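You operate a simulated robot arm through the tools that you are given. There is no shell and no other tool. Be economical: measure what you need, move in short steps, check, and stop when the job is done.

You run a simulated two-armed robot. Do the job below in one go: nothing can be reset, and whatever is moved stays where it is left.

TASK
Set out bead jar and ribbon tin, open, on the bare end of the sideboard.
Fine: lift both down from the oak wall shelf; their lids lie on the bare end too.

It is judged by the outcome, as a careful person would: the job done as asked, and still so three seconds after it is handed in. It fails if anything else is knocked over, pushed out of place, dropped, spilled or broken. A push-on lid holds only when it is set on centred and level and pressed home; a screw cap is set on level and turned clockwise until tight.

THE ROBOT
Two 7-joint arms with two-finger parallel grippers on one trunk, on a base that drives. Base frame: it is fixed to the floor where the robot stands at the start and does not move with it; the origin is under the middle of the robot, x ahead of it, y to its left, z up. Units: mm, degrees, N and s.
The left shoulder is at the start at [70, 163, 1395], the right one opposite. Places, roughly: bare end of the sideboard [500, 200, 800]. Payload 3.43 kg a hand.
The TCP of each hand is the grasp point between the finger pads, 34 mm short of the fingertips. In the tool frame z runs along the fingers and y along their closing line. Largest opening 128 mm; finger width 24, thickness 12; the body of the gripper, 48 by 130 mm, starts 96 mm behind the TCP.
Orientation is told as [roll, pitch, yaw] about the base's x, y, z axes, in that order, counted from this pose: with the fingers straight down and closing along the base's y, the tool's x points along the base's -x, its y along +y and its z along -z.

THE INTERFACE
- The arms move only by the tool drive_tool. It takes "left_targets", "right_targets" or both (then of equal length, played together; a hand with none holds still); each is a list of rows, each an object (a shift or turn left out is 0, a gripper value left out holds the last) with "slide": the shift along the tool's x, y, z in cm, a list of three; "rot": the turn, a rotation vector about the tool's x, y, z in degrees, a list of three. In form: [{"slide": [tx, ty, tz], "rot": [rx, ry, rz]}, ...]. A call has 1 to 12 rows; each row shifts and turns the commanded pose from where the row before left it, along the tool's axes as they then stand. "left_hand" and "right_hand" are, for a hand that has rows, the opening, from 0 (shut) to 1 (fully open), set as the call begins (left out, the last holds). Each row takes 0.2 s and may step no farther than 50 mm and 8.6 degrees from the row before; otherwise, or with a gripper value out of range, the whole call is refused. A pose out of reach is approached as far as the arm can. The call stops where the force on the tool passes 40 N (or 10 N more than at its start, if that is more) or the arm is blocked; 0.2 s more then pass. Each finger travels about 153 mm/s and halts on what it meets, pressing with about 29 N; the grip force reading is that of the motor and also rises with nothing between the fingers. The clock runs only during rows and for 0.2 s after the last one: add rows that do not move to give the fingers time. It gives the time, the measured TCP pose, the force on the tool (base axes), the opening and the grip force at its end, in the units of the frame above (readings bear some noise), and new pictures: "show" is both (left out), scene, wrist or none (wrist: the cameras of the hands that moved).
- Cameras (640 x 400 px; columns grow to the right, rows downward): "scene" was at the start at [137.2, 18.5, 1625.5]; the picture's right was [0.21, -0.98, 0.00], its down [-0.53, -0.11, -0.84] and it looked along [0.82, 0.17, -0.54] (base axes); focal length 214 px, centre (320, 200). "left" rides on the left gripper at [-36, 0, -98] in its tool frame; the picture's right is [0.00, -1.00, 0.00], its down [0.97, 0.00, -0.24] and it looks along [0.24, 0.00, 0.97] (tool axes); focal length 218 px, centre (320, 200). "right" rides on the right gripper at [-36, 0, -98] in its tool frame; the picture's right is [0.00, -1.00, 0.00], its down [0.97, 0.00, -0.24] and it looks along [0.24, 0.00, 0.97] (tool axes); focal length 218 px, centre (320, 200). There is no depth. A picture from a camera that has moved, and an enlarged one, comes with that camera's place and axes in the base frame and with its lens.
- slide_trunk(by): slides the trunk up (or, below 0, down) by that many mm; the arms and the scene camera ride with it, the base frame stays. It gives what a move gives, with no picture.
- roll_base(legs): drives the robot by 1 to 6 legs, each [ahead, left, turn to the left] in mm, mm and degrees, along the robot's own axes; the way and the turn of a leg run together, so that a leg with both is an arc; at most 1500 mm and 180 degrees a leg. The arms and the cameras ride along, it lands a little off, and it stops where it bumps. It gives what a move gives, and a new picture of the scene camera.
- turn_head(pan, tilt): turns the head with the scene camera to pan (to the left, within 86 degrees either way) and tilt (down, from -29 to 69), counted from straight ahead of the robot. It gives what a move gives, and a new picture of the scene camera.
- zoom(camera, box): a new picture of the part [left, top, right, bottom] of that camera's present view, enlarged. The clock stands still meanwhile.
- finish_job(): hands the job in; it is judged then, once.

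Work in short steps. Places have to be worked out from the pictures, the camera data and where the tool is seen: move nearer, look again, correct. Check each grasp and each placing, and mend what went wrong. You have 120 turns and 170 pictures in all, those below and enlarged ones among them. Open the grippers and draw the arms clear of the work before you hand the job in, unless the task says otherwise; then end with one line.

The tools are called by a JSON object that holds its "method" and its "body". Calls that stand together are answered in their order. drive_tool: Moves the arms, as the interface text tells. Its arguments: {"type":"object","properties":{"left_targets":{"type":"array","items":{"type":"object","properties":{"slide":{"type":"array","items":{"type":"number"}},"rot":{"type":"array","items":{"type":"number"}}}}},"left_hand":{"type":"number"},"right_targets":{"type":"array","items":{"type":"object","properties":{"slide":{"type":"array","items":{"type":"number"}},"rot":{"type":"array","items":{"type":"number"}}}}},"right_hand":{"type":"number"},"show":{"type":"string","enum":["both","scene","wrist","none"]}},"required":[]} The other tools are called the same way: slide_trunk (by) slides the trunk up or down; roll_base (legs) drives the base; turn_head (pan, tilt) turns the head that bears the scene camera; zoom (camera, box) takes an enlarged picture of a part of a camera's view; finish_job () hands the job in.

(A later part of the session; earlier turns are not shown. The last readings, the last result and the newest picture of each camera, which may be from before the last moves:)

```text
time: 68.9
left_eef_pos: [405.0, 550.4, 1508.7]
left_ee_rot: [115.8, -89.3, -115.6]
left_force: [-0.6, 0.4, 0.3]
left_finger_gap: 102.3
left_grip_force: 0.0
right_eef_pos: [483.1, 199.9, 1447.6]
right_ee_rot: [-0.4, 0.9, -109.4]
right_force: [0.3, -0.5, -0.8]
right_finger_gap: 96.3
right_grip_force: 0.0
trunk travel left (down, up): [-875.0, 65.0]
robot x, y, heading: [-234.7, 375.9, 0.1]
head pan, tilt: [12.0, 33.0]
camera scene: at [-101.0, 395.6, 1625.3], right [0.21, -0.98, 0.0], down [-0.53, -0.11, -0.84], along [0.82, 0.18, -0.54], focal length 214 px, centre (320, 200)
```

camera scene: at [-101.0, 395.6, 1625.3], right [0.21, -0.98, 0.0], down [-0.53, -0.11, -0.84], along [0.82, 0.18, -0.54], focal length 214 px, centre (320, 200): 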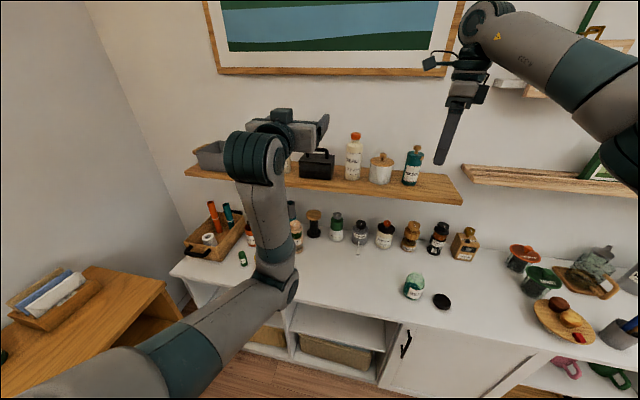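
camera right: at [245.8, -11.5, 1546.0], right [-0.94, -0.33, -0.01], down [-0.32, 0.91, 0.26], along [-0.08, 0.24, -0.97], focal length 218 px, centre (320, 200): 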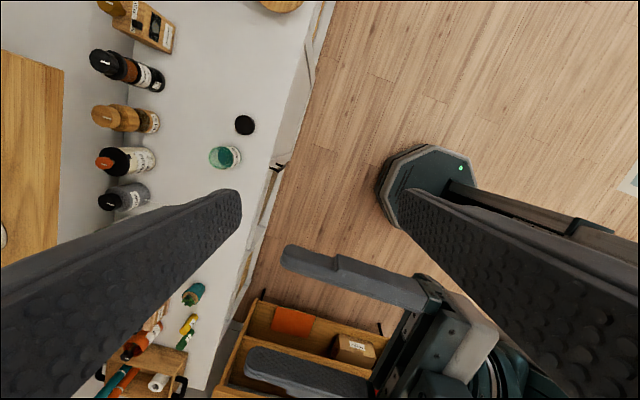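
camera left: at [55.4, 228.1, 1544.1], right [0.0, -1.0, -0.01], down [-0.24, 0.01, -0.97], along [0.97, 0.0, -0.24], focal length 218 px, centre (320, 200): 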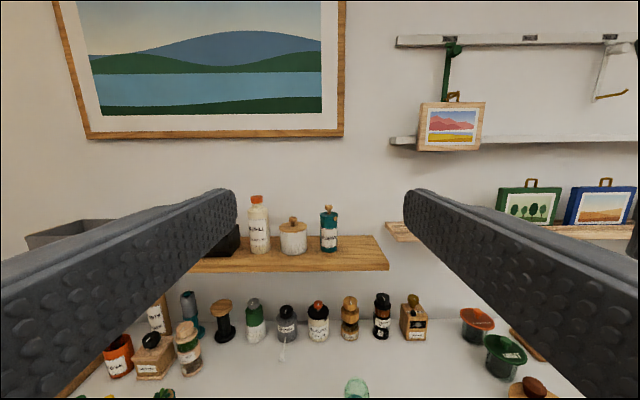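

The path is clear; drive ahead 170 mm more.

{"method": "roll_base", "body": {"legs": [[170, 0, 0]]}}

{"method": "zoom", "body": {"camera": "right", "box": [0, 0, 640, 400]}}

```text
time: 70.4
left_eef_pos: [573.7, 548.4, 1509.9]
left_ee_rot: [119.9, -89.3, -119.9]
left_force: [0.1, -0.4, 0.6]
left_finger_gap: 102.5
left_grip_force: 0.0
right_eef_pos: [653.1, 198.0, 1449.6]
right_ee_rot: [-0.2, 1.1, -109.4]
right_force: [-0.2, -1.2, -0.7]
right_finger_gap: 96.2
right_grip_force: 0.0
trunk travel left (down, up): [-875.0, 65.0]
robot x, y, heading: [-62.1, 377.3, -0.1]
head pan, tilt: [12.0, 33.0]
camera scene: at [70.0, 395.1, 1625.4], right [0.21, -0.98, 0.0], down [-0.53, -0.11, -0.84], along [0.82, 0.17, -0.54], focal length 214 px, centre (320, 200)
```

scene: 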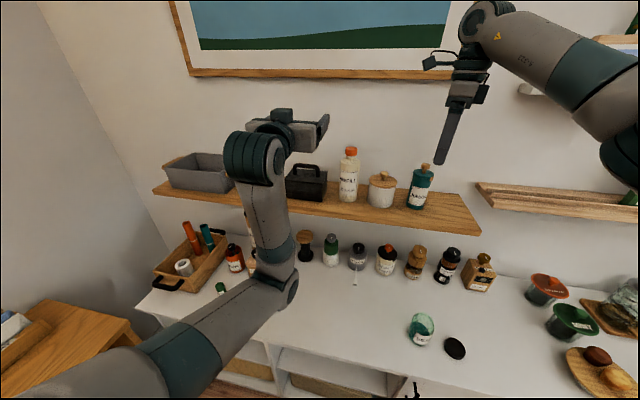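

```text
1.00 times, centred on (320, 200) of right
camera zoom: at [640.7, 161.2, 1546.7], right [-0.94, 0.33, 0.0], down [0.32, 0.91, 0.26], along [0.08, 0.24, -0.97], focal length 218 px, centre (320, 200)
```

zoom: 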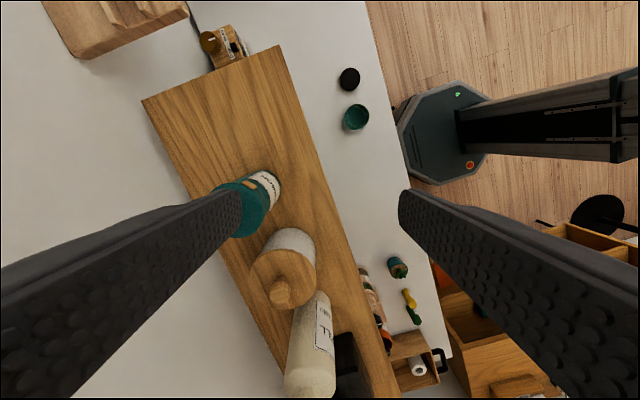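

Tin located at about [744, 194]. Move the right hand over it at this height.

{"method": "drive_tool", "body": {"right_targets": [{"slide": [0.68, 2.15, 0]}, {"slide": [1.02, 3.2, 0]}, {"slide": [1.02, 3.2, 0]}]}}

```text
time: 71.2
left_eef_pos: [579.8, 548.6, 1506.9]
left_ee_rot: [108.1, -89.3, -108.0]
left_force: [0.1, 0.1, 0.2]
left_finger_gap: 102.6
left_grip_force: 0.0
right_eef_pos: [715.5, 195.8, 1446.8]
right_ee_rot: [-0.4, 0.9, -109.3]
right_force: [0.6, 0.7, 0.7]
right_finger_gap: 96.0
right_grip_force: 0.2
right hand out of reach, approached as far as the arm can: row 3
trunk travel left (down, up): [-875.0, 65.0]
robot x, y, heading: [-64.4, 376.9, 0.2]
head pan, tilt: [12.0, 33.0]
camera scene: at [74.2, 395.6, 1624.9], right [0.21, -0.98, 0.0], down [-0.53, -0.11, -0.84], along [0.82, 0.17, -0.55], focal length 214 px, centre (320, 200)
camera right: at [704.2, 158.5, 1544.5], right [-0.94, 0.33, 0.01], down [0.32, 0.91, 0.26], along [0.08, 0.24, -0.97], focal length 218 px, centre (320, 200)
```

scene: 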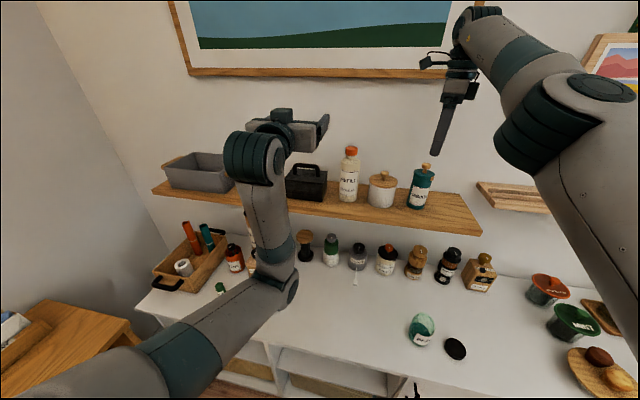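
right: 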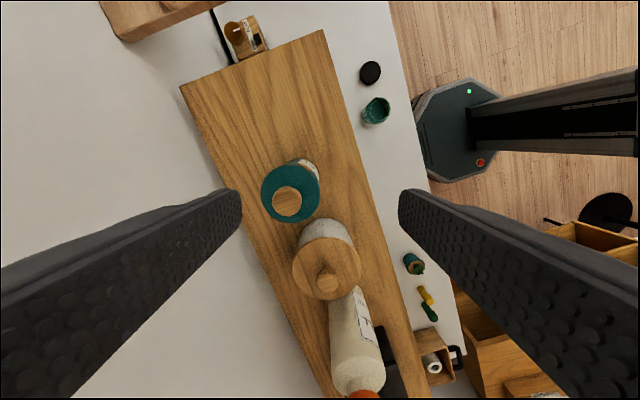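

Right arm is at full reach up high; I drive the base 30 mm ahead to bring the hand over the tin at [745,194].

{"method": "roll_base", "body": {"legs": [[30, 0, 0]]}}

{"method": "zoom", "body": {"camera": "right", "box": [160, 100, 480, 300]}}

```text
time: 72.0
left_eef_pos: [599.3, 547.2, 1513.6]
left_ee_rot: [132.7, -89.1, -132.8]
left_force: [-0.5, -0.7, -0.3]
left_finger_gap: 102.5
left_grip_force: 0.1
right_eef_pos: [737.9, 193.9, 1452.0]
right_ee_rot: [0.2, 1.1, -109.3]
right_force: [-0.5, 0.7, 0.2]
right_finger_gap: 96.0
right_grip_force: 0.0
trunk travel left (down, up): [-875.0, 65.0]
robot x, y, heading: [-31.3, 379.0, -0.2]
head pan, tilt: [12.0, 33.0]
camera scene: at [93.5, 393.7, 1626.1], right [0.21, -0.98, 0.0], down [-0.53, -0.11, -0.84], along [0.82, 0.17, -0.54], focal length 214 px, centre (320, 200)
```

scene: 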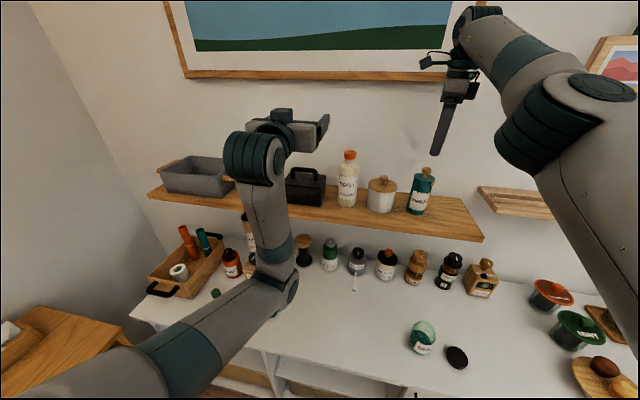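

```text
2.00 times, centred on (320, 200) of right
camera zoom: at [723.8, 156.2, 1550.4], right [-0.94, 0.33, 0.0], down [0.32, 0.91, 0.26], along [0.09, 0.24, -0.97], focal length 436 px, centre (320, 200)
```

zoom: 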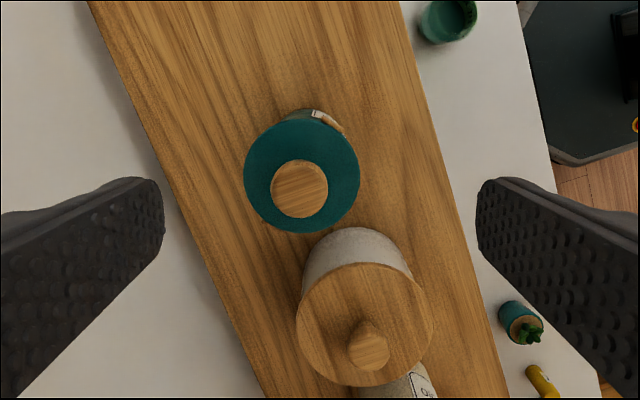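

Tin lid centre at about [748,195], tabs well off the closing line. I shift 9 mm and descend halfway.

{"method": "drive_tool", "body": {"right_targets": [{"slide": [0.4, 0.8, 2]}, {"slide": [0, 0, 4]}, {"slide": [0, 0, 3.5]}], "show": "wrist"}}

```text
time: 72.8
left_eef_pos: [608.6, 547.6, 1507.6]
left_ee_rot: [108.7, -89.3, -108.9]
left_force: [0.4, -0.2, -0.8]
left_finger_gap: 102.4
left_grip_force: 0.0
right_eef_pos: [755.8, 198.0, 1352.8]
right_ee_rot: [-0.3, 1.0, -109.3]
right_force: [-0.1, 0.4, -0.5]
right_finger_gap: 95.9
right_grip_force: 0.1
trunk travel left (down, up): [-875.0, 65.0]
robot x, y, heading: [-33.8, 375.2, 0.3]
head pan, tilt: [12.0, 33.0]
camera right: at [742.3, 160.5, 1449.4], right [-0.94, 0.33, 0.01], down [0.32, 0.91, 0.26], along [0.08, 0.24, -0.97], focal length 218 px, centre (320, 200)
```

right: 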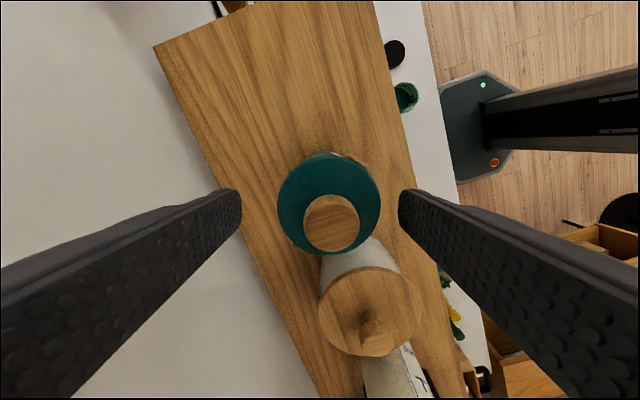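

Offset of ~5–7 mm seen; correct and descend to z≈1280.

{"method": "drive_tool", "body": {"right_targets": [{"slide": [-0.5, -0.5, 1]}, {"slide": [0, 0, 3.5]}, {"slide": [0, 0, 2.8]}]}}

```text
time: 73.6
left_eef_pos: [610.0, 549.4, 1507.9]
left_ee_rot: [108.0, -89.4, -107.9]
left_force: [0.1, -0.5, 0.5]
left_finger_gap: 102.6
left_grip_force: 0.0
right_eef_pos: [748.4, 196.3, 1278.7]
right_ee_rot: [-0.4, 0.9, -109.4]
right_force: [0.1, -0.5, -0.1]
right_finger_gap: 96.0
right_grip_force: 0.1
trunk travel left (down, up): [-875.0, 65.0]
robot x, y, heading: [-36.6, 377.9, 0.1]
head pan, tilt: [12.0, 33.0]
camera scene: at [105.0, 395.7, 1624.9], right [0.21, -0.98, 0.0], down [-0.53, -0.11, -0.84], along [0.82, 0.17, -0.55], focal length 214 px, centre (320, 200)
camera right: at [735.6, 160.0, 1376.2], right [-0.94, 0.33, 0.0], down [0.32, 0.91, 0.26], along [0.08, 0.24, -0.97], focal length 218 px, centre (320, 200)
```

scene: 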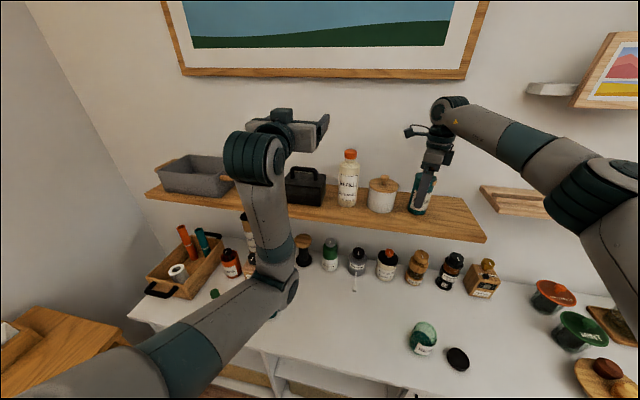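
right: 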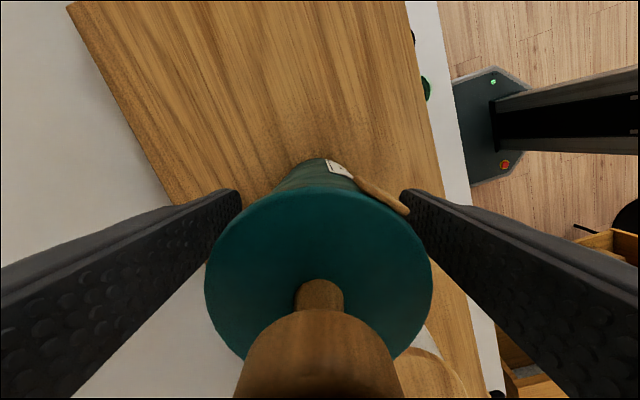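

Positioned; close on the tin body.

{"method": "drive_tool", "body": {"right_targets": [{}, {}, {}], "right_hand": 0, "show": "wrist"}}

```text
time: 74.4
left_eef_pos: [607.2, 547.9, 1508.8]
left_ee_rot: [112.4, -89.3, -112.4]
left_force: [0.3, 0.3, 0.0]
left_finger_gap: 102.3
left_grip_force: 0.0
right_eef_pos: [747.1, 196.1, 1280.3]
right_ee_rot: [-0.3, 0.9, -109.4]
right_force: [-0.1, 0.2, 1.0]
right_finger_gap: 60.4
right_grip_force: 29.3
trunk travel left (down, up): [-875.0, 65.0]
robot x, y, heading: [-35.7, 375.5, -0.2]
head pan, tilt: [12.0, 33.0]
camera right: at [734.3, 159.0, 1377.1], right [-0.94, 0.33, 0.0], down [0.32, 0.91, 0.26], along [0.08, 0.24, -0.97], focal length 218 px, centre (320, 200)
```

right: 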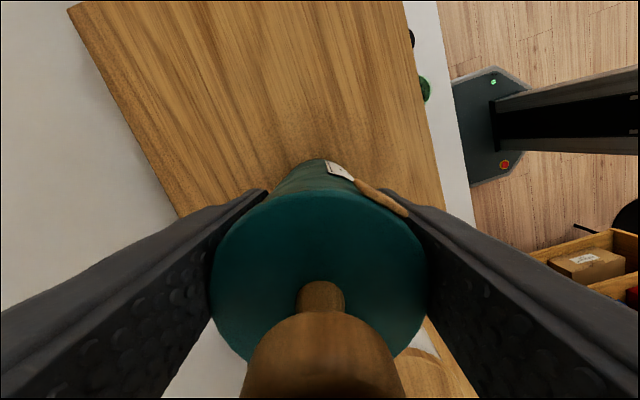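

Gripped at 60 mm, but perhaps on the lid rim. Test-lift only 5 mm and inspect.

{"method": "drive_tool", "body": {"right_targets": [{"slide": [0, 0, -0.5]}, {}], "show": "none"}}

{"method": "zoom", "body": {"camera": "scene", "box": [370, 130, 490, 230]}}

```text
time: 75.0
left_eef_pos: [608.6, 547.8, 1508.7]
left_ee_rot: [112.1, -89.3, -112.1]
left_force: [0.6, -0.2, 0.1]
left_finger_gap: 102.2
left_grip_force: 0.0
right_eef_pos: [748.9, 196.7, 1284.8]
right_ee_rot: [-0.3, 0.9, -109.4]
right_force: [0.4, -0.3, -0.6]
right_finger_gap: 60.6
right_grip_force: 28.8
trunk travel left (down, up): [-875.0, 65.0]
robot x, y, heading: [-35.3, 377.1, -0.4]
head pan, tilt: [12.0, 33.0]
```

```text
4.00 times, centred on (430, 180) of scene
camera zoom: at [103.5, 394.9, 1625.0], right [0.21, -0.98, 0.0], down [-0.53, -0.11, -0.84], along [0.82, 0.17, -0.54], focal length 858 px, centre (-120, 280)
```

zoom: 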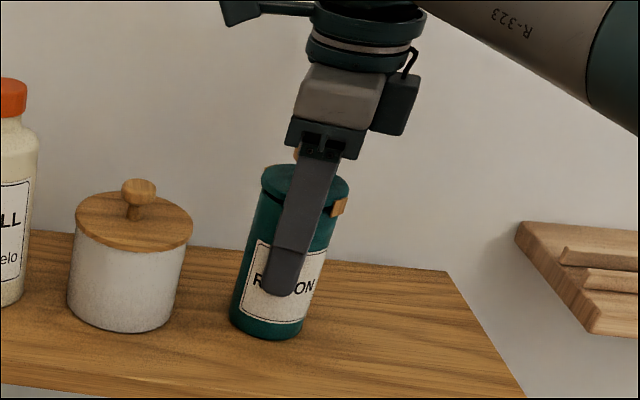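

{"method": "zoom", "body": {"camera": "scene", "box": [420, 160, 468, 190]}}

{"method": "zoom", "body": {"camera": "right", "box": [160, 100, 480, 400]}}

```text
13.33 times, centred on (444, 175) of scene
camera zoom: at [103.5, 394.9, 1625.0], right [0.21, -0.98, 0.0], down [-0.53, -0.11, -0.84], along [0.82, 0.17, -0.54], focal length 2860 px, centre (-1333, 533)
```

zoom: 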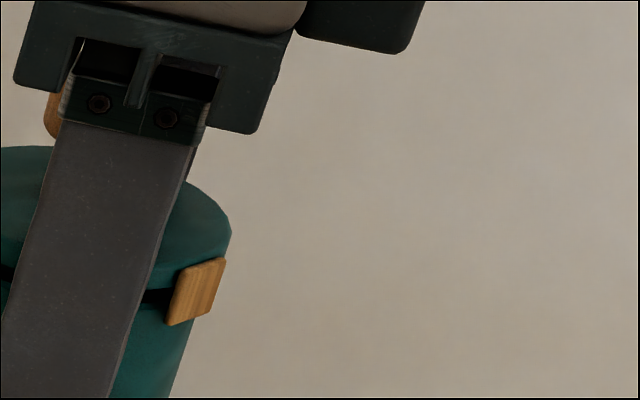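

```text
1.33 times, centred on (320, 250) of right
camera zoom: at [735.5, 158.5, 1382.2], right [-0.94, 0.33, 0.0], down [0.32, 0.91, 0.26], along [0.08, 0.24, -0.97], focal length 291 px, centre (320, 133)
```

zoom: 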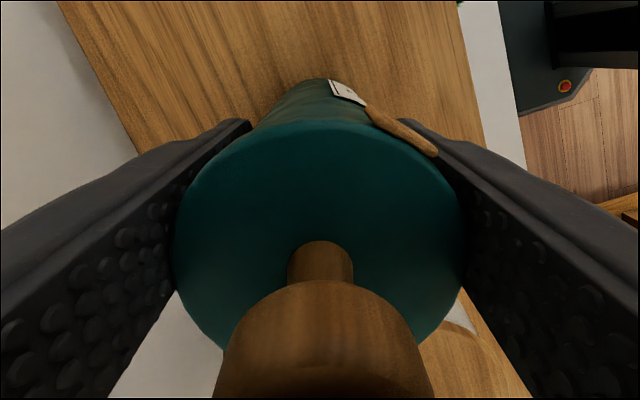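

The lid itself lifts easily (a gap shows) while the tin stays. Better: I set it back, open, and take the lid by its knob with the fingertips.

{"method": "drive_tool", "body": {"right_targets": [{"slide": [0, 0, 0.4]}], "show": "none"}}

{"method": "drive_tool", "body": {"right_targets": [{}, {}, {"slide": [0, 0, -3]}, {"slide": [0, 0, -4]}, {"slide": [0, 0, -2.8]}], "right_hand": 0.75, "show": "wrist"}}

{"method": "zoom", "body": {"camera": "scene", "box": [370, 130, 490, 230]}}

```text
time: 75.4
left_eef_pos: [608.7, 548.3, 1508.0]
left_ee_rot: [111.2, -89.4, -111.3]
left_force: [0.3, 0.8, -0.3]
left_finger_gap: 102.7
left_grip_force: 0.0
right_eef_pos: [748.3, 196.2, 1281.7]
right_ee_rot: [-0.3, 1.0, -109.3]
right_force: [-0.1, 0.4, -0.4]
right_finger_gap: 60.2
right_grip_force: 29.2
trunk travel left (down, up): [-875.0, 65.0]
robot x, y, heading: [-36.6, 377.3, -0.1]
head pan, tilt: [12.0, 33.0]
```

```text
time: 76.6
left_eef_pos: [607.2, 549.2, 1508.7]
left_ee_rot: [114.3, -89.3, -114.5]
left_force: [0.5, 0.1, -0.3]
left_finger_gap: 102.2
left_grip_force: 0.0
right_eef_pos: [747.8, 195.2, 1377.7]
right_ee_rot: [-0.4, 0.9, -109.4]
right_force: [0.7, -0.3, -0.2]
right_finger_gap: 95.8
right_grip_force: 0.1
trunk travel left (down, up): [-875.0, 65.0]
robot x, y, heading: [-30.5, 374.0, -0.1]
head pan, tilt: [12.0, 33.0]
camera right: at [735.5, 158.4, 1475.6], right [-0.94, 0.33, 0.0], down [0.32, 0.91, 0.26], along [0.08, 0.24, -0.97], focal length 218 px, centre (320, 200)
```

right: 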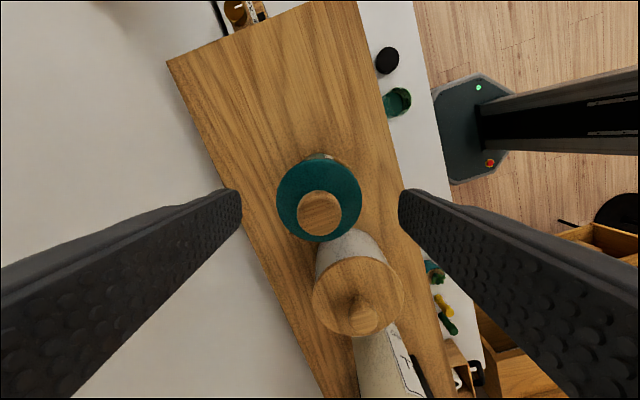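

```text
4.00 times, centred on (430, 180) of scene
camera zoom: at [103.1, 395.7, 1624.9], right [0.21, -0.98, 0.0], down [-0.53, -0.11, -0.84], along [0.82, 0.17, -0.54], focal length 858 px, centre (-120, 280)
```

zoom: 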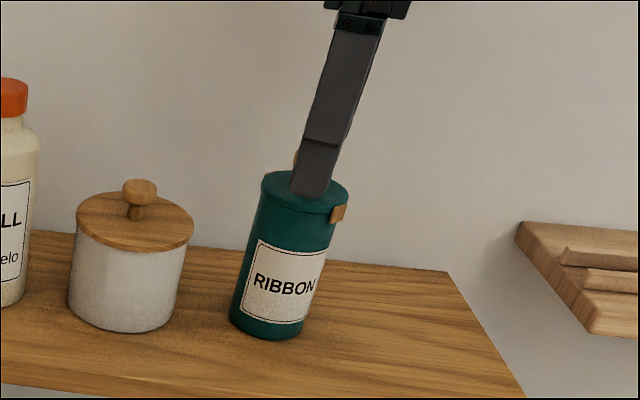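

Lid is back on; the knob is centred between the tips. Lower 3 mm, close on the knob, and lift 4 cm slowly.

{"method": "drive_tool", "body": {"right_targets": [{"slide": [0, 0, 0.3]}, {}, {}, {}], "right_hand": 0, "show": "none"}}

{"method": "drive_tool", "body": {"right_targets": [{"slide": [0, 0, -0.5]}, {"slide": [0, 0, -0.7]}, {"slide": [0, 0, -1]}, {"slide": [0, 0, -1.5]}], "show": "wrist"}}

{"method": "zoom", "body": {"camera": "scene", "box": [370, 130, 490, 230]}}

```text
time: 77.6
left_eef_pos: [607.9, 547.7, 1508.0]
left_ee_rot: [112.9, -89.3, -112.8]
left_force: [0.0, -0.3, -0.8]
left_finger_gap: 102.4
left_grip_force: 0.0
right_eef_pos: [748.4, 193.5, 1375.3]
right_ee_rot: [-0.3, 0.9, -109.3]
right_force: [-0.7, -0.2, 0.5]
right_finger_gap: 25.1
right_grip_force: 28.8
trunk travel left (down, up): [-875.0, 65.0]
robot x, y, heading: [-30.1, 376.0, 0.0]
head pan, tilt: [12.0, 33.0]
```

```text
time: 78.6
left_eef_pos: [608.0, 548.6, 1508.3]
left_ee_rot: [113.1, -89.2, -113.1]
left_force: [-0.1, 0.0, 0.0]
left_finger_gap: 102.4
left_grip_force: 0.0
right_eef_pos: [750.1, 193.6, 1414.0]
right_ee_rot: [-0.3, 1.0, -109.3]
right_force: [0.4, -0.4, -1.7]
right_finger_gap: 24.9
right_grip_force: 28.7
trunk travel left (down, up): [-875.0, 65.0]
robot x, y, heading: [-32.7, 374.2, 0.0]
head pan, tilt: [12.0, 33.0]
camera right: at [735.9, 156.7, 1510.5], right [-0.94, 0.33, 0.0], down [0.32, 0.91, 0.26], along [0.08, 0.24, -0.97], focal length 218 px, centre (320, 200)
```

right: 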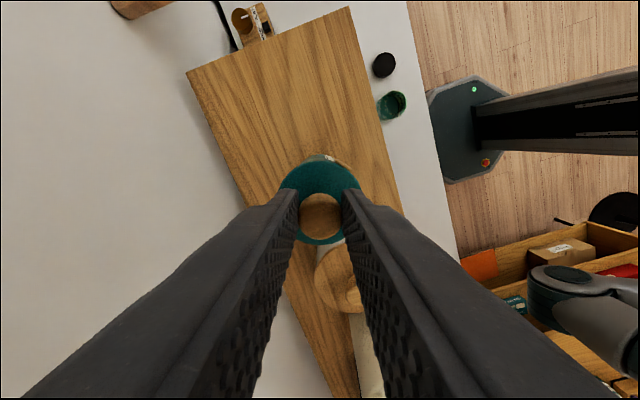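

```text
4.00 times, centred on (430, 180) of scene
camera zoom: at [103.6, 395.9, 1624.9], right [0.21, -0.98, 0.0], down [-0.53, -0.11, -0.84], along [0.82, 0.17, -0.55], focal length 858 px, centre (-120, 280)
```

zoom: 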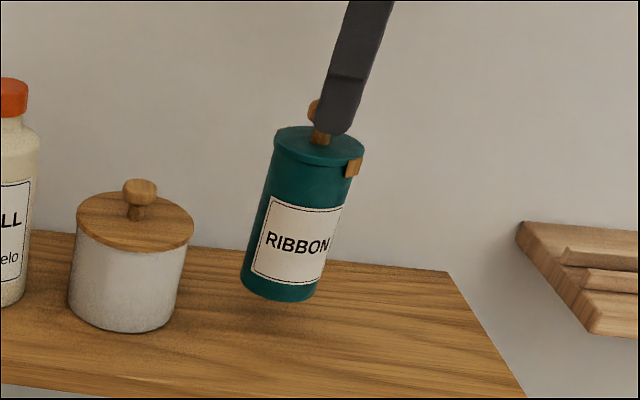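

The closed tin came up with its lid, hanging only by lid friction — not safe to carry far. I lower it to near the shelf, shift it 45 mm right into the free space, and set it down so the left hand can grasp its body from the front.

{"method": "drive_tool", "body": {"right_targets": [{"slide": [0, 0, 1.5]}, {"slide": [0, 0, 1.6]}, {"slide": [-1.4, 0.5, 0]}, {"slide": [-1.4, 0.5, 0]}, {"slide": [-1.4, 0.5, 0]}, {"slide": [0, 0, 0.3]}], "show": "none"}}

{"method": "drive_tool", "body": {"right_targets": [{"slide": [0, 0, 0.2]}, {"slide": [0, 0, 0.2]}, {}], "show": "scene"}}

```text
time: 80.0
left_eef_pos: [608.4, 548.5, 1507.7]
left_ee_rot: [111.0, -89.3, -111.1]
left_force: [0.1, 0.0, -0.3]
left_finger_gap: 102.4
left_grip_force: 0.1
right_eef_pos: [748.8, 149.8, 1378.4]
right_ee_rot: [-0.3, 1.0, -109.4]
right_force: [-0.5, 0.0, -2.3]
right_finger_gap: 24.9
right_grip_force: 28.8
trunk travel left (down, up): [-875.0, 65.0]
robot x, y, heading: [-35.5, 372.5, 0.1]
head pan, tilt: [12.0, 33.0]
```

```text
time: 80.8
left_eef_pos: [608.2, 548.8, 1508.4]
left_ee_rot: [113.7, -89.4, -113.7]
left_force: [0.0, -0.4, -1.1]
left_finger_gap: 102.3
left_grip_force: 0.1
right_eef_pos: [748.5, 149.6, 1376.2]
right_ee_rot: [-0.2, 1.0, -109.3]
right_force: [1.6, 0.3, 5.7]
right_finger_gap: 24.7
right_grip_force: 29.3
trunk travel left (down, up): [-875.0, 65.0]
robot x, y, heading: [-31.6, 374.6, 0.3]
head pan, tilt: [12.0, 33.0]
camera scene: at [103.0, 395.0, 1625.2], right [0.21, -0.98, 0.0], down [-0.53, -0.11, -0.84], along [0.82, 0.17, -0.54], focal length 214 px, centre (320, 200)
```

scene: 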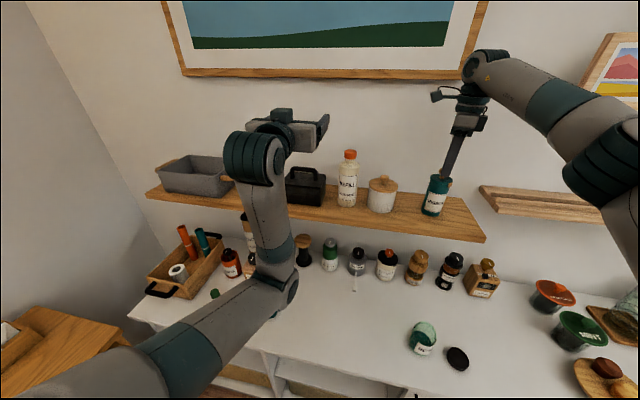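

Set down at y≈150. Release the knob and rise, then back away 250 mm.

{"method": "drive_tool", "body": {"right_targets": [{}, {}, {"slide": [0, 0, -3]}, {"slide": [0, 0, -4]}], "right_hand": 0.6, "show": "none"}}

{"method": "roll_base", "body": {"legs": [[-250, 0, 0]]}}

```text
time: 81.8
left_eef_pos: [606.3, 550.8, 1508.1]
left_ee_rot: [121.9, -89.4, -121.9]
left_force: [-0.4, 0.5, 0.4]
left_finger_gap: 102.5
left_grip_force: 0.1
right_eef_pos: [744.4, 151.8, 1446.1]
right_ee_rot: [-0.3, 0.7, -109.2]
right_force: [-1.5, 0.6, -0.1]
right_finger_gap: 76.9
right_grip_force: 0.1
trunk travel left (down, up): [-875.0, 65.0]
robot x, y, heading: [-31.0, 374.8, -0.1]
head pan, tilt: [12.0, 33.0]
```

```text
time: 83.7
left_eef_pos: [358.5, 548.6, 1507.3]
left_ee_rot: [102.7, -89.4, -102.8]
left_force: [0.5, -0.9, 0.5]
left_finger_gap: 102.5
left_grip_force: 0.0
right_eef_pos: [498.9, 149.9, 1443.8]
right_ee_rot: [-0.4, 0.9, -109.4]
right_force: [-0.5, 0.5, -0.3]
right_finger_gap: 76.8
right_grip_force: 0.0
trunk travel left (down, up): [-875.0, 65.0]
robot x, y, heading: [-287.4, 373.9, 0.0]
head pan, tilt: [12.0, 33.0]
camera scene: at [-145.6, 394.9, 1624.6], right [0.21, -0.98, 0.0], down [-0.53, -0.11, -0.84], along [0.82, 0.17, -0.55], focal length 214 px, centre (320, 200)
```

scene: 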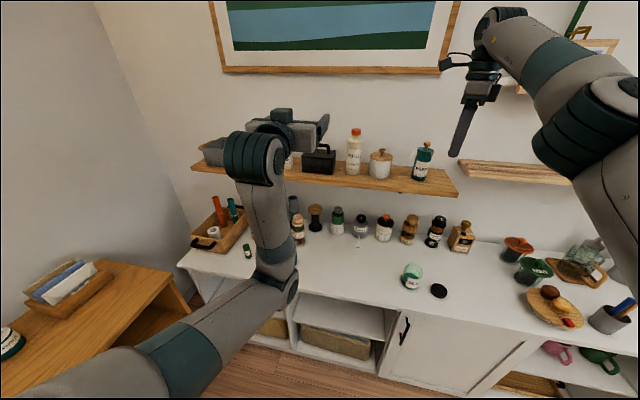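

Retract the right arm 260 mm, then drive right 300 mm.

{"method": "drive_tool", "body": {"right_targets": [{"slide": [-1.5, -4.2, 0]}, {"slide": [-1.5, -4.2, 0]}, {"slide": [-1.5, -4.2, 0]}, {"slide": [-1.5, -4.2, 0]}, {"slide": [-1.5, -4.2, 0]}, {"slide": [-1.5, -4.2, 0]}], "show": "none"}}

{"method": "roll_base", "body": {"legs": [[0, -300, 0]]}}

```text
time: 85.0
left_eef_pos: [353.9, 549.5, 1510.0]
left_ee_rot: [118.5, -89.2, -118.5]
left_force: [-0.2, 0.2, 0.7]
left_finger_gap: 102.2
left_grip_force: 0.1
right_eef_pos: [224.8, 148.2, 1444.0]
right_ee_rot: [-0.2, 0.9, -109.5]
right_force: [-0.5, 0.9, 1.1]
right_finger_gap: 77.1
right_grip_force: 0.0
trunk travel left (down, up): [-875.0, 65.0]
robot x, y, heading: [-285.7, 376.5, -0.0]
head pan, tilt: [12.0, 33.0]
```

```text
time: 87.1
left_eef_pos: [355.7, 250.0, 1507.2]
left_ee_rot: [114.4, -89.4, -113.9]
left_force: [0.0, 0.2, 0.7]
left_finger_gap: 102.3
left_grip_force: 0.1
right_eef_pos: [228.8, -151.0, 1445.1]
right_ee_rot: [-0.1, 1.0, -109.1]
right_force: [0.9, 0.0, 0.4]
right_finger_gap: 76.7
right_grip_force: 0.1
trunk travel left (down, up): [-875.0, 65.0]
robot x, y, heading: [-284.3, 73.0, 0.3]
head pan, tilt: [12.0, 33.0]
camera scene: at [-147.6, 94.7, 1625.0], right [0.21, -0.98, 0.0], down [-0.53, -0.12, -0.84], along [0.82, 0.18, -0.55], focal length 214 px, centre (320, 200)
```

scene: 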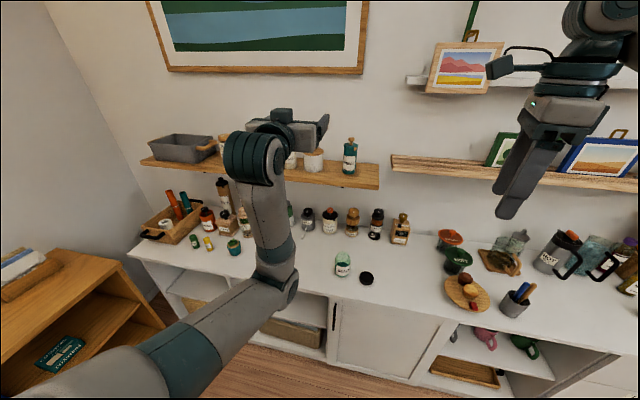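

Tin stands fine on the shelf. Bring the left hand down to tin height (z≈1262) and to y≈150.

{"method": "drive_tool", "body": {"left_targets": [{"slide": [4.1, -1.65, 1]}, {"slide": [4.1, -1.65, 1]}, {"slide": [4.1, -1.65, 1]}, {"slide": [4.1, -1.65, 1]}, {"slide": [4.1, -1.65, 1]}, {"slide": [4.1, -1.65, 1]}]}}

```text
time: 88.5
left_eef_pos: [432.0, 176.0, 1303.9]
left_ee_rot: [145.0, -84.3, -143.1]
left_force: [-0.2, -0.7, -0.1]
left_finger_gap: 102.6
left_grip_force: 0.0
right_eef_pos: [230.1, -153.5, 1444.8]
right_ee_rot: [-0.3, 0.9, -109.1]
right_force: [0.5, 0.5, 0.1]
right_finger_gap: 76.9
right_grip_force: 0.1
trunk travel left (down, up): [-875.0, 65.0]
robot x, y, heading: [-283.3, 72.9, 0.2]
head pan, tilt: [12.0, 33.0]
camera scene: at [-146.4, 92.4, 1625.0], right [0.21, -0.98, 0.0], down [-0.53, -0.12, -0.84], along [0.82, 0.18, -0.55], focal length 214 px, centre (320, 200)
camera left: at [328.7, 169.8, 1331.6], right [0.04, -1.0, -0.06], down [-0.16, 0.05, -0.99], along [0.99, 0.04, -0.16], focal length 218 px, centre (320, 200)
```

scene: 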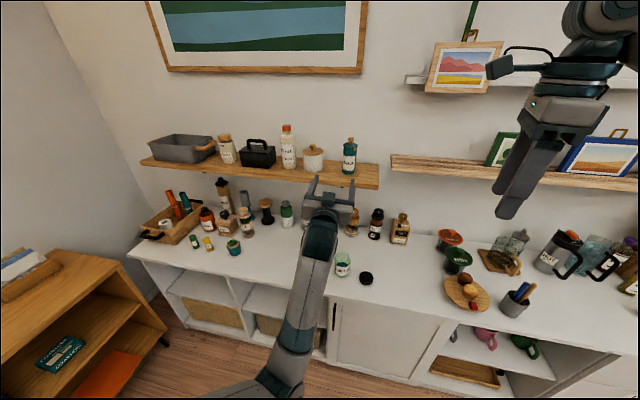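
left: 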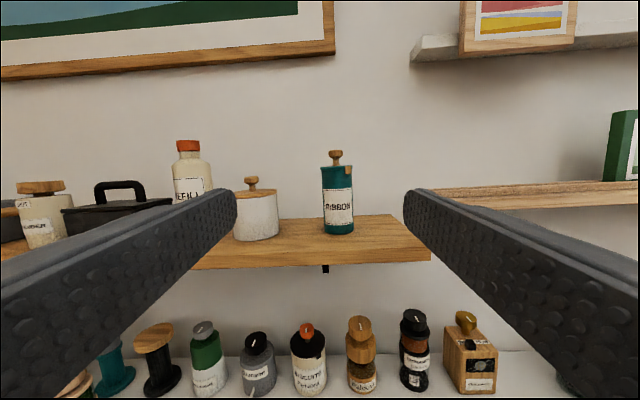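

The arm seems still catching up; hold for a moment and re-read.

{"method": "drive_tool", "body": {"left_targets": [{}, {}, {}, {}]}}

```text
time: 89.5
left_eef_pos: [428.6, 175.9, 1298.6]
left_ee_rot: [141.0, -84.6, -139.1]
left_force: [0.2, -0.6, -0.1]
left_finger_gap: 102.3
left_grip_force: 0.0
right_eef_pos: [228.1, -152.9, 1444.1]
right_ee_rot: [-0.3, 0.9, -109.1]
right_force: [0.0, 0.7, 0.2]
right_finger_gap: 77.0
right_grip_force: 0.1
trunk travel left (down, up): [-875.0, 65.0]
robot x, y, heading: [-284.3, 71.6, 0.2]
head pan, tilt: [12.0, 33.0]
camera scene: at [-147.8, 92.3, 1625.0], right [0.21, -0.98, 0.0], down [-0.53, -0.12, -0.84], along [0.82, 0.18, -0.54], focal length 214 px, centre (320, 200)
camera left: at [327.1, 170.5, 1327.5], right [0.04, -1.0, -0.06], down [-0.17, 0.05, -0.98], along [0.98, 0.05, -0.17], focal length 218 px, centre (320, 200)
```

scene: 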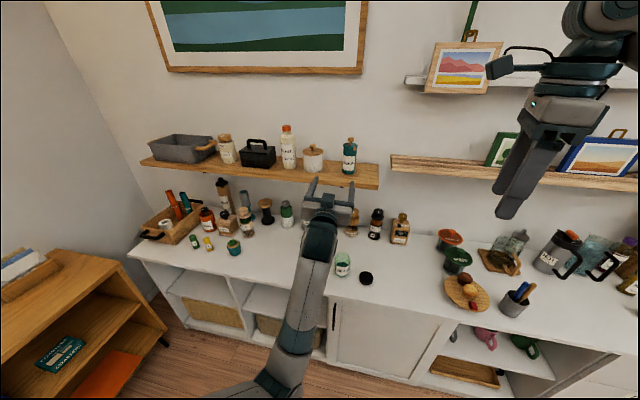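
left: 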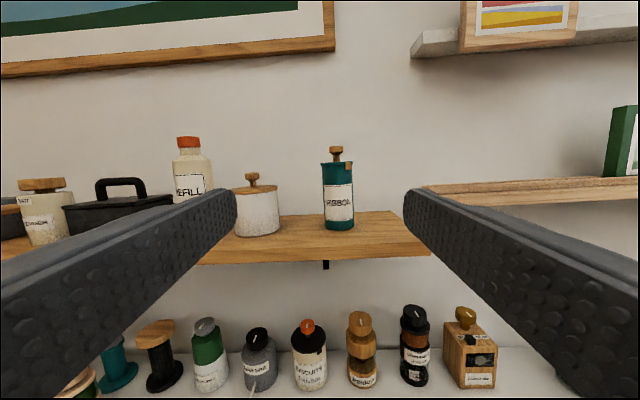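

The arm seems to stall short in this elbow posture; I extend forward 80 mm to see whether it recovers.

{"method": "drive_tool", "body": {"left_targets": [{"slide": [0, 0, 4]}, {"slide": [0, 0, 4]}, {}], "show": "scene"}}

```text
time: 90.3
left_eef_pos: [501.3, 174.8, 1254.3]
left_ee_rot: [93.7, -86.5, -92.1]
left_force: [-0.6, 1.0, -0.5]
left_finger_gap: 102.4
left_grip_force: 0.1
right_eef_pos: [227.0, -152.4, 1446.6]
right_ee_rot: [-0.2, 1.0, -109.1]
right_force: [0.3, 0.4, 0.1]
right_finger_gap: 76.7
right_grip_force: 0.1
trunk travel left (down, up): [-875.0, 65.0]
robot x, y, heading: [-285.8, 68.4, 0.2]
head pan, tilt: [12.0, 33.0]
camera scene: at [-148.6, 91.9, 1625.1], right [0.21, -0.98, 0.0], down [-0.53, -0.12, -0.84], along [0.82, 0.18, -0.54], focal length 214 px, centre (320, 200)
```

scene: 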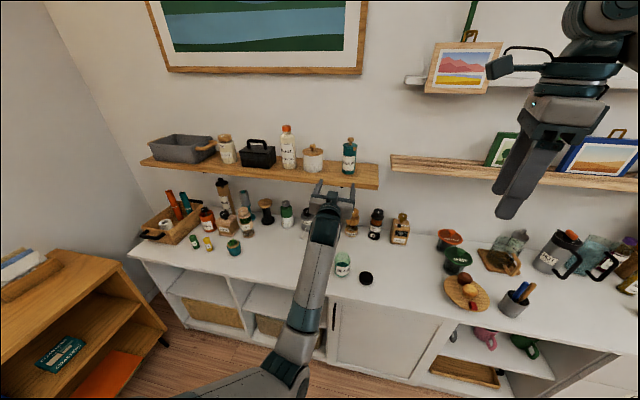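

It recovered nearly fully when extended (rel x ≈ 787). Check the left view for alignment with the tin.

{"method": "drive_tool", "body": {"left_targets": [{"slide": [0, 0, 1]}, {}], "show": "wrist"}}

```text
time: 90.9
left_eef_pos: [510.9, 175.2, 1256.2]
left_ee_rot: [96.7, -86.9, -95.0]
left_force: [-0.9, 0.7, 0.2]
left_finger_gap: 102.4
left_grip_force: 0.1
right_eef_pos: [227.5, -154.4, 1444.5]
right_ee_rot: [-0.2, 0.9, -109.1]
right_force: [0.4, -0.4, 0.0]
right_finger_gap: 76.9
right_grip_force: 0.0
trunk travel left (down, up): [-875.0, 65.0]
robot x, y, heading: [-285.0, 68.3, 0.3]
head pan, tilt: [12.0, 33.0]
camera left: at [412.5, 169.7, 1292.3], right [0.03, -1.0, -0.05], down [-0.24, 0.05, -0.97], along [0.97, 0.04, -0.23], focal length 218 px, centre (320, 200)
```

left: 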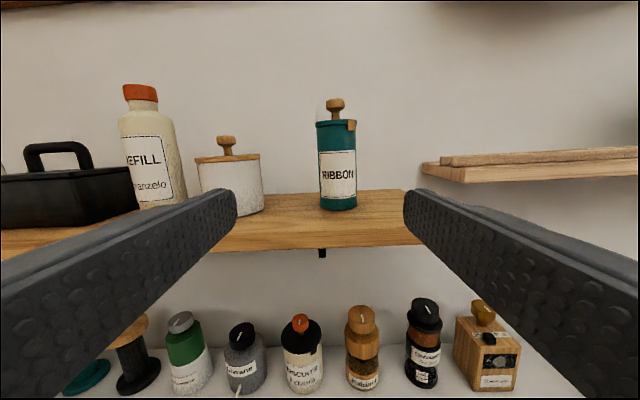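

Tin at about [750, 155]. Level the hand (−2.9° roll, 1.7° yaw) and shift 19 mm right.

{"method": "drive_tool", "body": {"left_targets": [{"rot": [1.7, 0, -2.9]}, {"slide": [0, -1.9, 0.5]}, {}], "show": "wrist"}}

```text
time: 91.7
left_eef_pos: [519.4, 173.2, 1251.8]
left_ee_rot: [98.7, -88.1, -97.8]
left_force: [-0.5, -0.7, 0.1]
left_finger_gap: 102.4
left_grip_force: 0.0
right_eef_pos: [228.7, -152.0, 1445.3]
right_ee_rot: [-0.3, 1.0, -109.1]
right_force: [1.5, 0.3, -0.1]
right_finger_gap: 76.8
right_grip_force: 0.1
trunk travel left (down, up): [-875.0, 65.0]
robot x, y, heading: [-285.4, 71.5, 0.2]
head pan, tilt: [12.0, 33.0]
camera left: at [419.8, 169.3, 1287.1], right [0.01, -1.0, -0.03], down [-0.24, 0.03, -0.97], along [0.97, 0.02, -0.24], focal length 218 px, centre (320, 200)
```

left: 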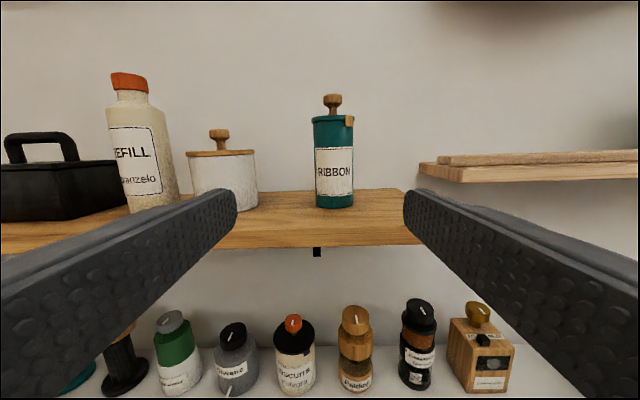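

The arm is limited sideways here, so I use the base: 19 mm right and 150 mm ahead.

{"method": "roll_base", "body": {"legs": [[0, -19, 0], [150, 0, 0]]}}

{"method": "zoom", "body": {"camera": "left", "box": [0, 0, 640, 400]}}

```text
time: 93.5
left_eef_pos: [667.4, 153.2, 1258.0]
left_ee_rot: [112.5, -88.1, -111.6]
left_force: [0.0, -0.4, 0.4]
left_finger_gap: 102.4
left_grip_force: 0.1
right_eef_pos: [376.5, -172.9, 1445.6]
right_ee_rot: [0.0, 1.0, -109.0]
right_force: [-0.6, -0.2, -0.6]
right_finger_gap: 76.9
right_grip_force: 0.1
trunk travel left (down, up): [-875.0, 65.0]
robot x, y, heading: [-136.6, 54.3, 0.4]
head pan, tilt: [12.0, 33.0]
camera scene: at [-0.3, 72.2, 1625.4], right [0.21, -0.98, 0.0], down [-0.53, -0.12, -0.84], along [0.82, 0.18, -0.54], focal length 214 px, centre (320, 200)
```

scene: 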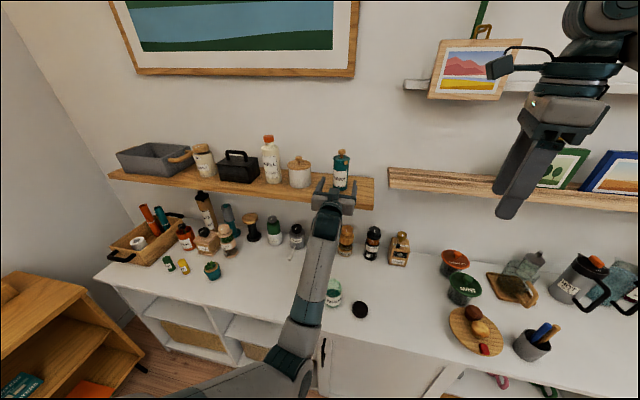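

```text
1.00 times, centred on (320, 200) of left
camera zoom: at [568.2, 149.6, 1292.7], right [0.02, -1.0, -0.03], down [-0.23, 0.03, -0.97], along [0.97, 0.02, -0.23], focal length 218 px, centre (320, 200)
```

zoom: 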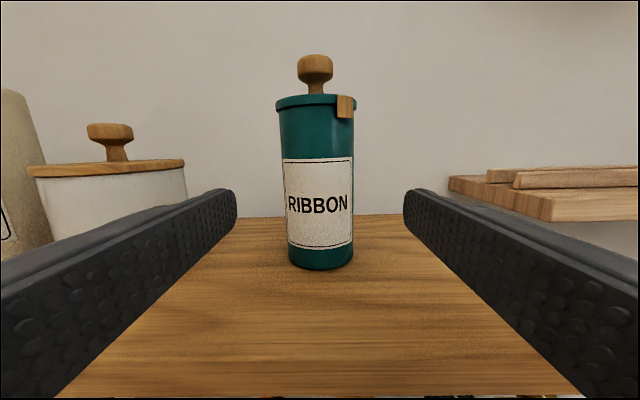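

Centred. Drive ahead 80 mm to bring the tin between the pads.

{"method": "roll_base", "body": {"legs": [[78, 0, 0]]}}

{"method": "zoom", "body": {"camera": "left", "box": [0, 0, 640, 400]}}

```text
time: 94.5
left_eef_pos: [743.3, 157.3, 1260.7]
left_ee_rot: [117.2, -88.0, -116.3]
left_force: [-0.4, -0.1, 0.2]
left_finger_gap: 102.5
left_grip_force: 0.0
right_eef_pos: [450.9, -171.4, 1448.6]
right_ee_rot: [0.0, 1.2, -109.0]
right_force: [-0.8, -0.1, 0.1]
right_finger_gap: 76.9
right_grip_force: 0.1
trunk travel left (down, up): [-875.0, 65.0]
robot x, y, heading: [-57.5, 57.1, 0.4]
head pan, tilt: [12.0, 33.0]
camera scene: at [72.7, 74.0, 1625.8], right [0.21, -0.98, 0.0], down [-0.53, -0.12, -0.84], along [0.82, 0.18, -0.54], focal length 214 px, centre (320, 200)
```

scene: 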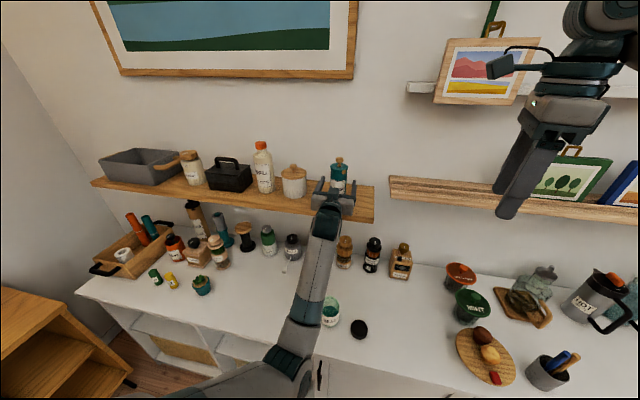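

```text
1.00 times, centred on (320, 200) of left
camera zoom: at [642.3, 152.7, 1294.8], right [0.02, -1.0, -0.03], down [-0.22, 0.03, -0.97], along [0.97, 0.02, -0.22], focal length 218 px, centre (320, 200)
```

zoom: 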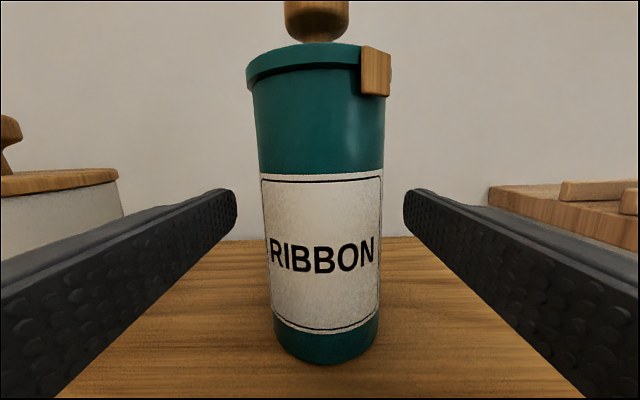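

Tin is between the pads. Close, lift 15 mm, and check it comes up.

{"method": "drive_tool", "body": {"left_targets": [{"slide": [0, 0, 0.5]}, {}, {}, {}], "left_hand": 0, "show": "none"}}

{"method": "drive_tool", "body": {"left_targets": [{"slide": [-0.7, 0, 0]}, {"slide": [-0.8, 0, 0]}, {}], "show": "wrist"}}

```text
time: 95.5
left_eef_pos: [752.5, 156.8, 1255.9]
left_ee_rot: [109.5, -87.9, -108.4]
left_force: [-0.7, 0.9, -1.8]
left_finger_gap: 58.2
left_grip_force: 29.2
right_eef_pos: [456.6, -170.5, 1445.4]
right_ee_rot: [-0.2, 1.0, -109.0]
right_force: [-1.0, 0.1, -0.7]
right_finger_gap: 76.5
right_grip_force: 0.1
trunk travel left (down, up): [-875.0, 65.0]
robot x, y, heading: [-59.8, 55.5, 0.3]
head pan, tilt: [12.0, 33.0]
```

```text
time: 96.3
left_eef_pos: [752.4, 157.4, 1271.0]
left_ee_rot: [110.2, -88.0, -109.2]
left_force: [0.1, 0.4, -2.4]
left_finger_gap: 58.1
left_grip_force: 29.4
right_eef_pos: [455.5, -172.2, 1445.2]
right_ee_rot: [-0.3, 1.0, -108.9]
right_force: [0.1, 0.1, 0.9]
right_finger_gap: 76.6
right_grip_force: 0.1
trunk travel left (down, up): [-875.0, 65.0]
robot x, y, heading: [-60.2, 53.9, 0.5]
head pan, tilt: [12.0, 33.0]
camera left: at [652.6, 153.7, 1305.7], right [0.02, -1.0, -0.03], down [-0.23, 0.03, -0.97], along [0.97, 0.03, -0.23], focal length 218 px, centre (320, 200)
```

left: 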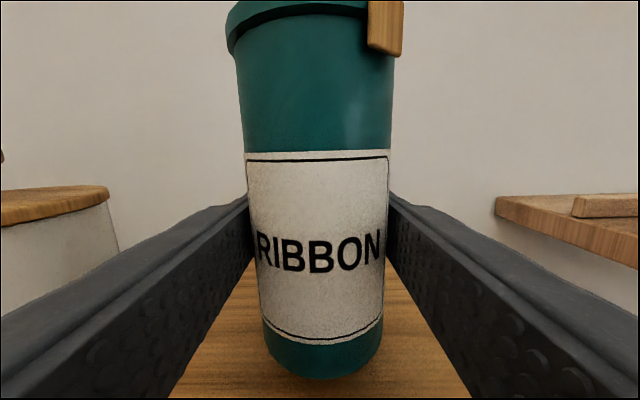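

Tin held (2.4 N). Lift 15 mm more, drive back 240 mm and left 115 mm.

{"method": "drive_tool", "body": {"left_targets": [{"slide": [-0.8, 0, 0]}, {"slide": [-0.7, 0, 0]}], "show": "none"}}

{"method": "roll_base", "body": {"legs": [[-242, 0, 0], [0, 115, 0]]}}

```text
time: 96.9
left_eef_pos: [752.9, 156.4, 1285.8]
left_ee_rot: [108.7, -87.8, -107.7]
left_force: [0.3, 0.5, -3.2]
left_finger_gap: 58.0
left_grip_force: 29.1
right_eef_pos: [455.3, -170.3, 1445.5]
right_ee_rot: [-0.2, 0.9, -109.0]
right_force: [0.3, 0.1, 0.3]
right_finger_gap: 76.8
right_grip_force: 0.1
trunk travel left (down, up): [-875.0, 65.0]
robot x, y, heading: [-56.8, 58.2, 0.1]
head pan, tilt: [12.0, 33.0]
```

```text
time: 99.5
left_eef_pos: [510.4, 270.2, 1285.8]
left_ee_rot: [108.9, -87.8, -107.8]
left_force: [-0.7, -0.4, -2.8]
left_finger_gap: 57.7
left_grip_force: 29.1
right_eef_pos: [215.7, -56.4, 1445.0]
right_ee_rot: [-0.1, 1.1, -109.0]
right_force: [-0.5, -0.4, -0.4]
right_finger_gap: 77.0
right_grip_force: 0.0
trunk travel left (down, up): [-875.0, 65.0]
robot x, y, heading: [-294.8, 172.2, 0.6]
head pan, tilt: [12.0, 33.0]
camera scene: at [-162.7, 186.5, 1625.1], right [0.21, -0.98, 0.0], down [-0.53, -0.12, -0.84], along [0.82, 0.18, -0.54], focal length 214 px, centre (320, 200)
```

scene: 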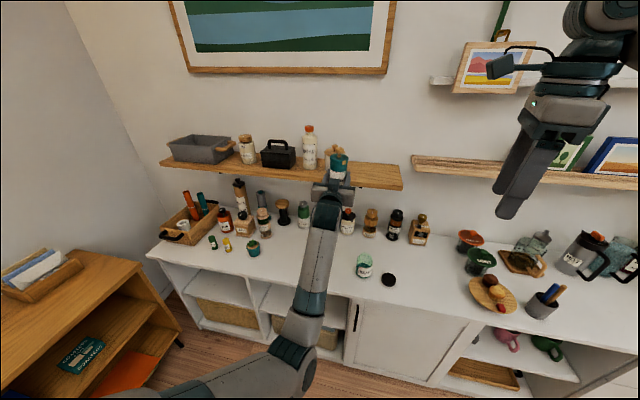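

Path below is clear. Lower the trunk 420 mm, in two stages.

{"method": "slide_trunk", "body": {"by": -330}}

{"method": "turn_head", "body": {"pan": 12, "tilt": 40}}

```text
time: 102.8
left_eef_pos: [511.3, 272.7, 954.9]
left_ee_rot: [108.9, -87.9, -107.7]
left_force: [0.9, -0.5, -1.9]
left_finger_gap: 57.4
left_grip_force: 28.5
right_eef_pos: [215.5, -56.6, 1115.5]
right_ee_rot: [-0.2, 1.0, -108.9]
right_force: [0.3, -0.5, 0.4]
right_finger_gap: 76.8
right_grip_force: 0.1
trunk travel left (down, up): [-545.0, 395.0]
robot x, y, heading: [-298.4, 166.7, 0.3]
head pan, tilt: [12.0, 33.0]
```

```text
time: 103.5
left_eef_pos: [511.0, 272.5, 956.1]
left_ee_rot: [108.2, -87.9, -107.2]
left_force: [1.1, 0.0, -2.0]
left_finger_gap: 57.3
left_grip_force: 28.4
right_eef_pos: [215.9, -55.0, 1115.1]
right_ee_rot: [-0.3, 1.0, -108.9]
right_force: [0.1, 0.9, 0.3]
right_finger_gap: 76.7
right_grip_force: 0.0
trunk travel left (down, up): [-545.0, 395.0]
robot x, y, heading: [-296.9, 167.7, 0.4]
head pan, tilt: [12.0, 40.0]
camera scene: at [-165.7, 188.0, 1284.3], right [0.22, -0.98, 0.0], down [-0.63, -0.14, -0.77], along [0.75, 0.16, -0.64], focal length 214 px, centre (320, 200)
```

scene: 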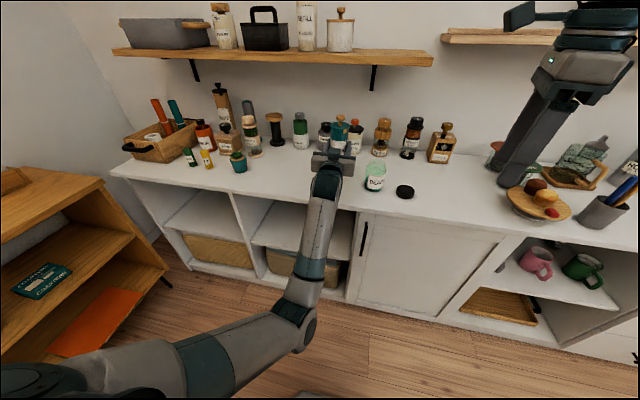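

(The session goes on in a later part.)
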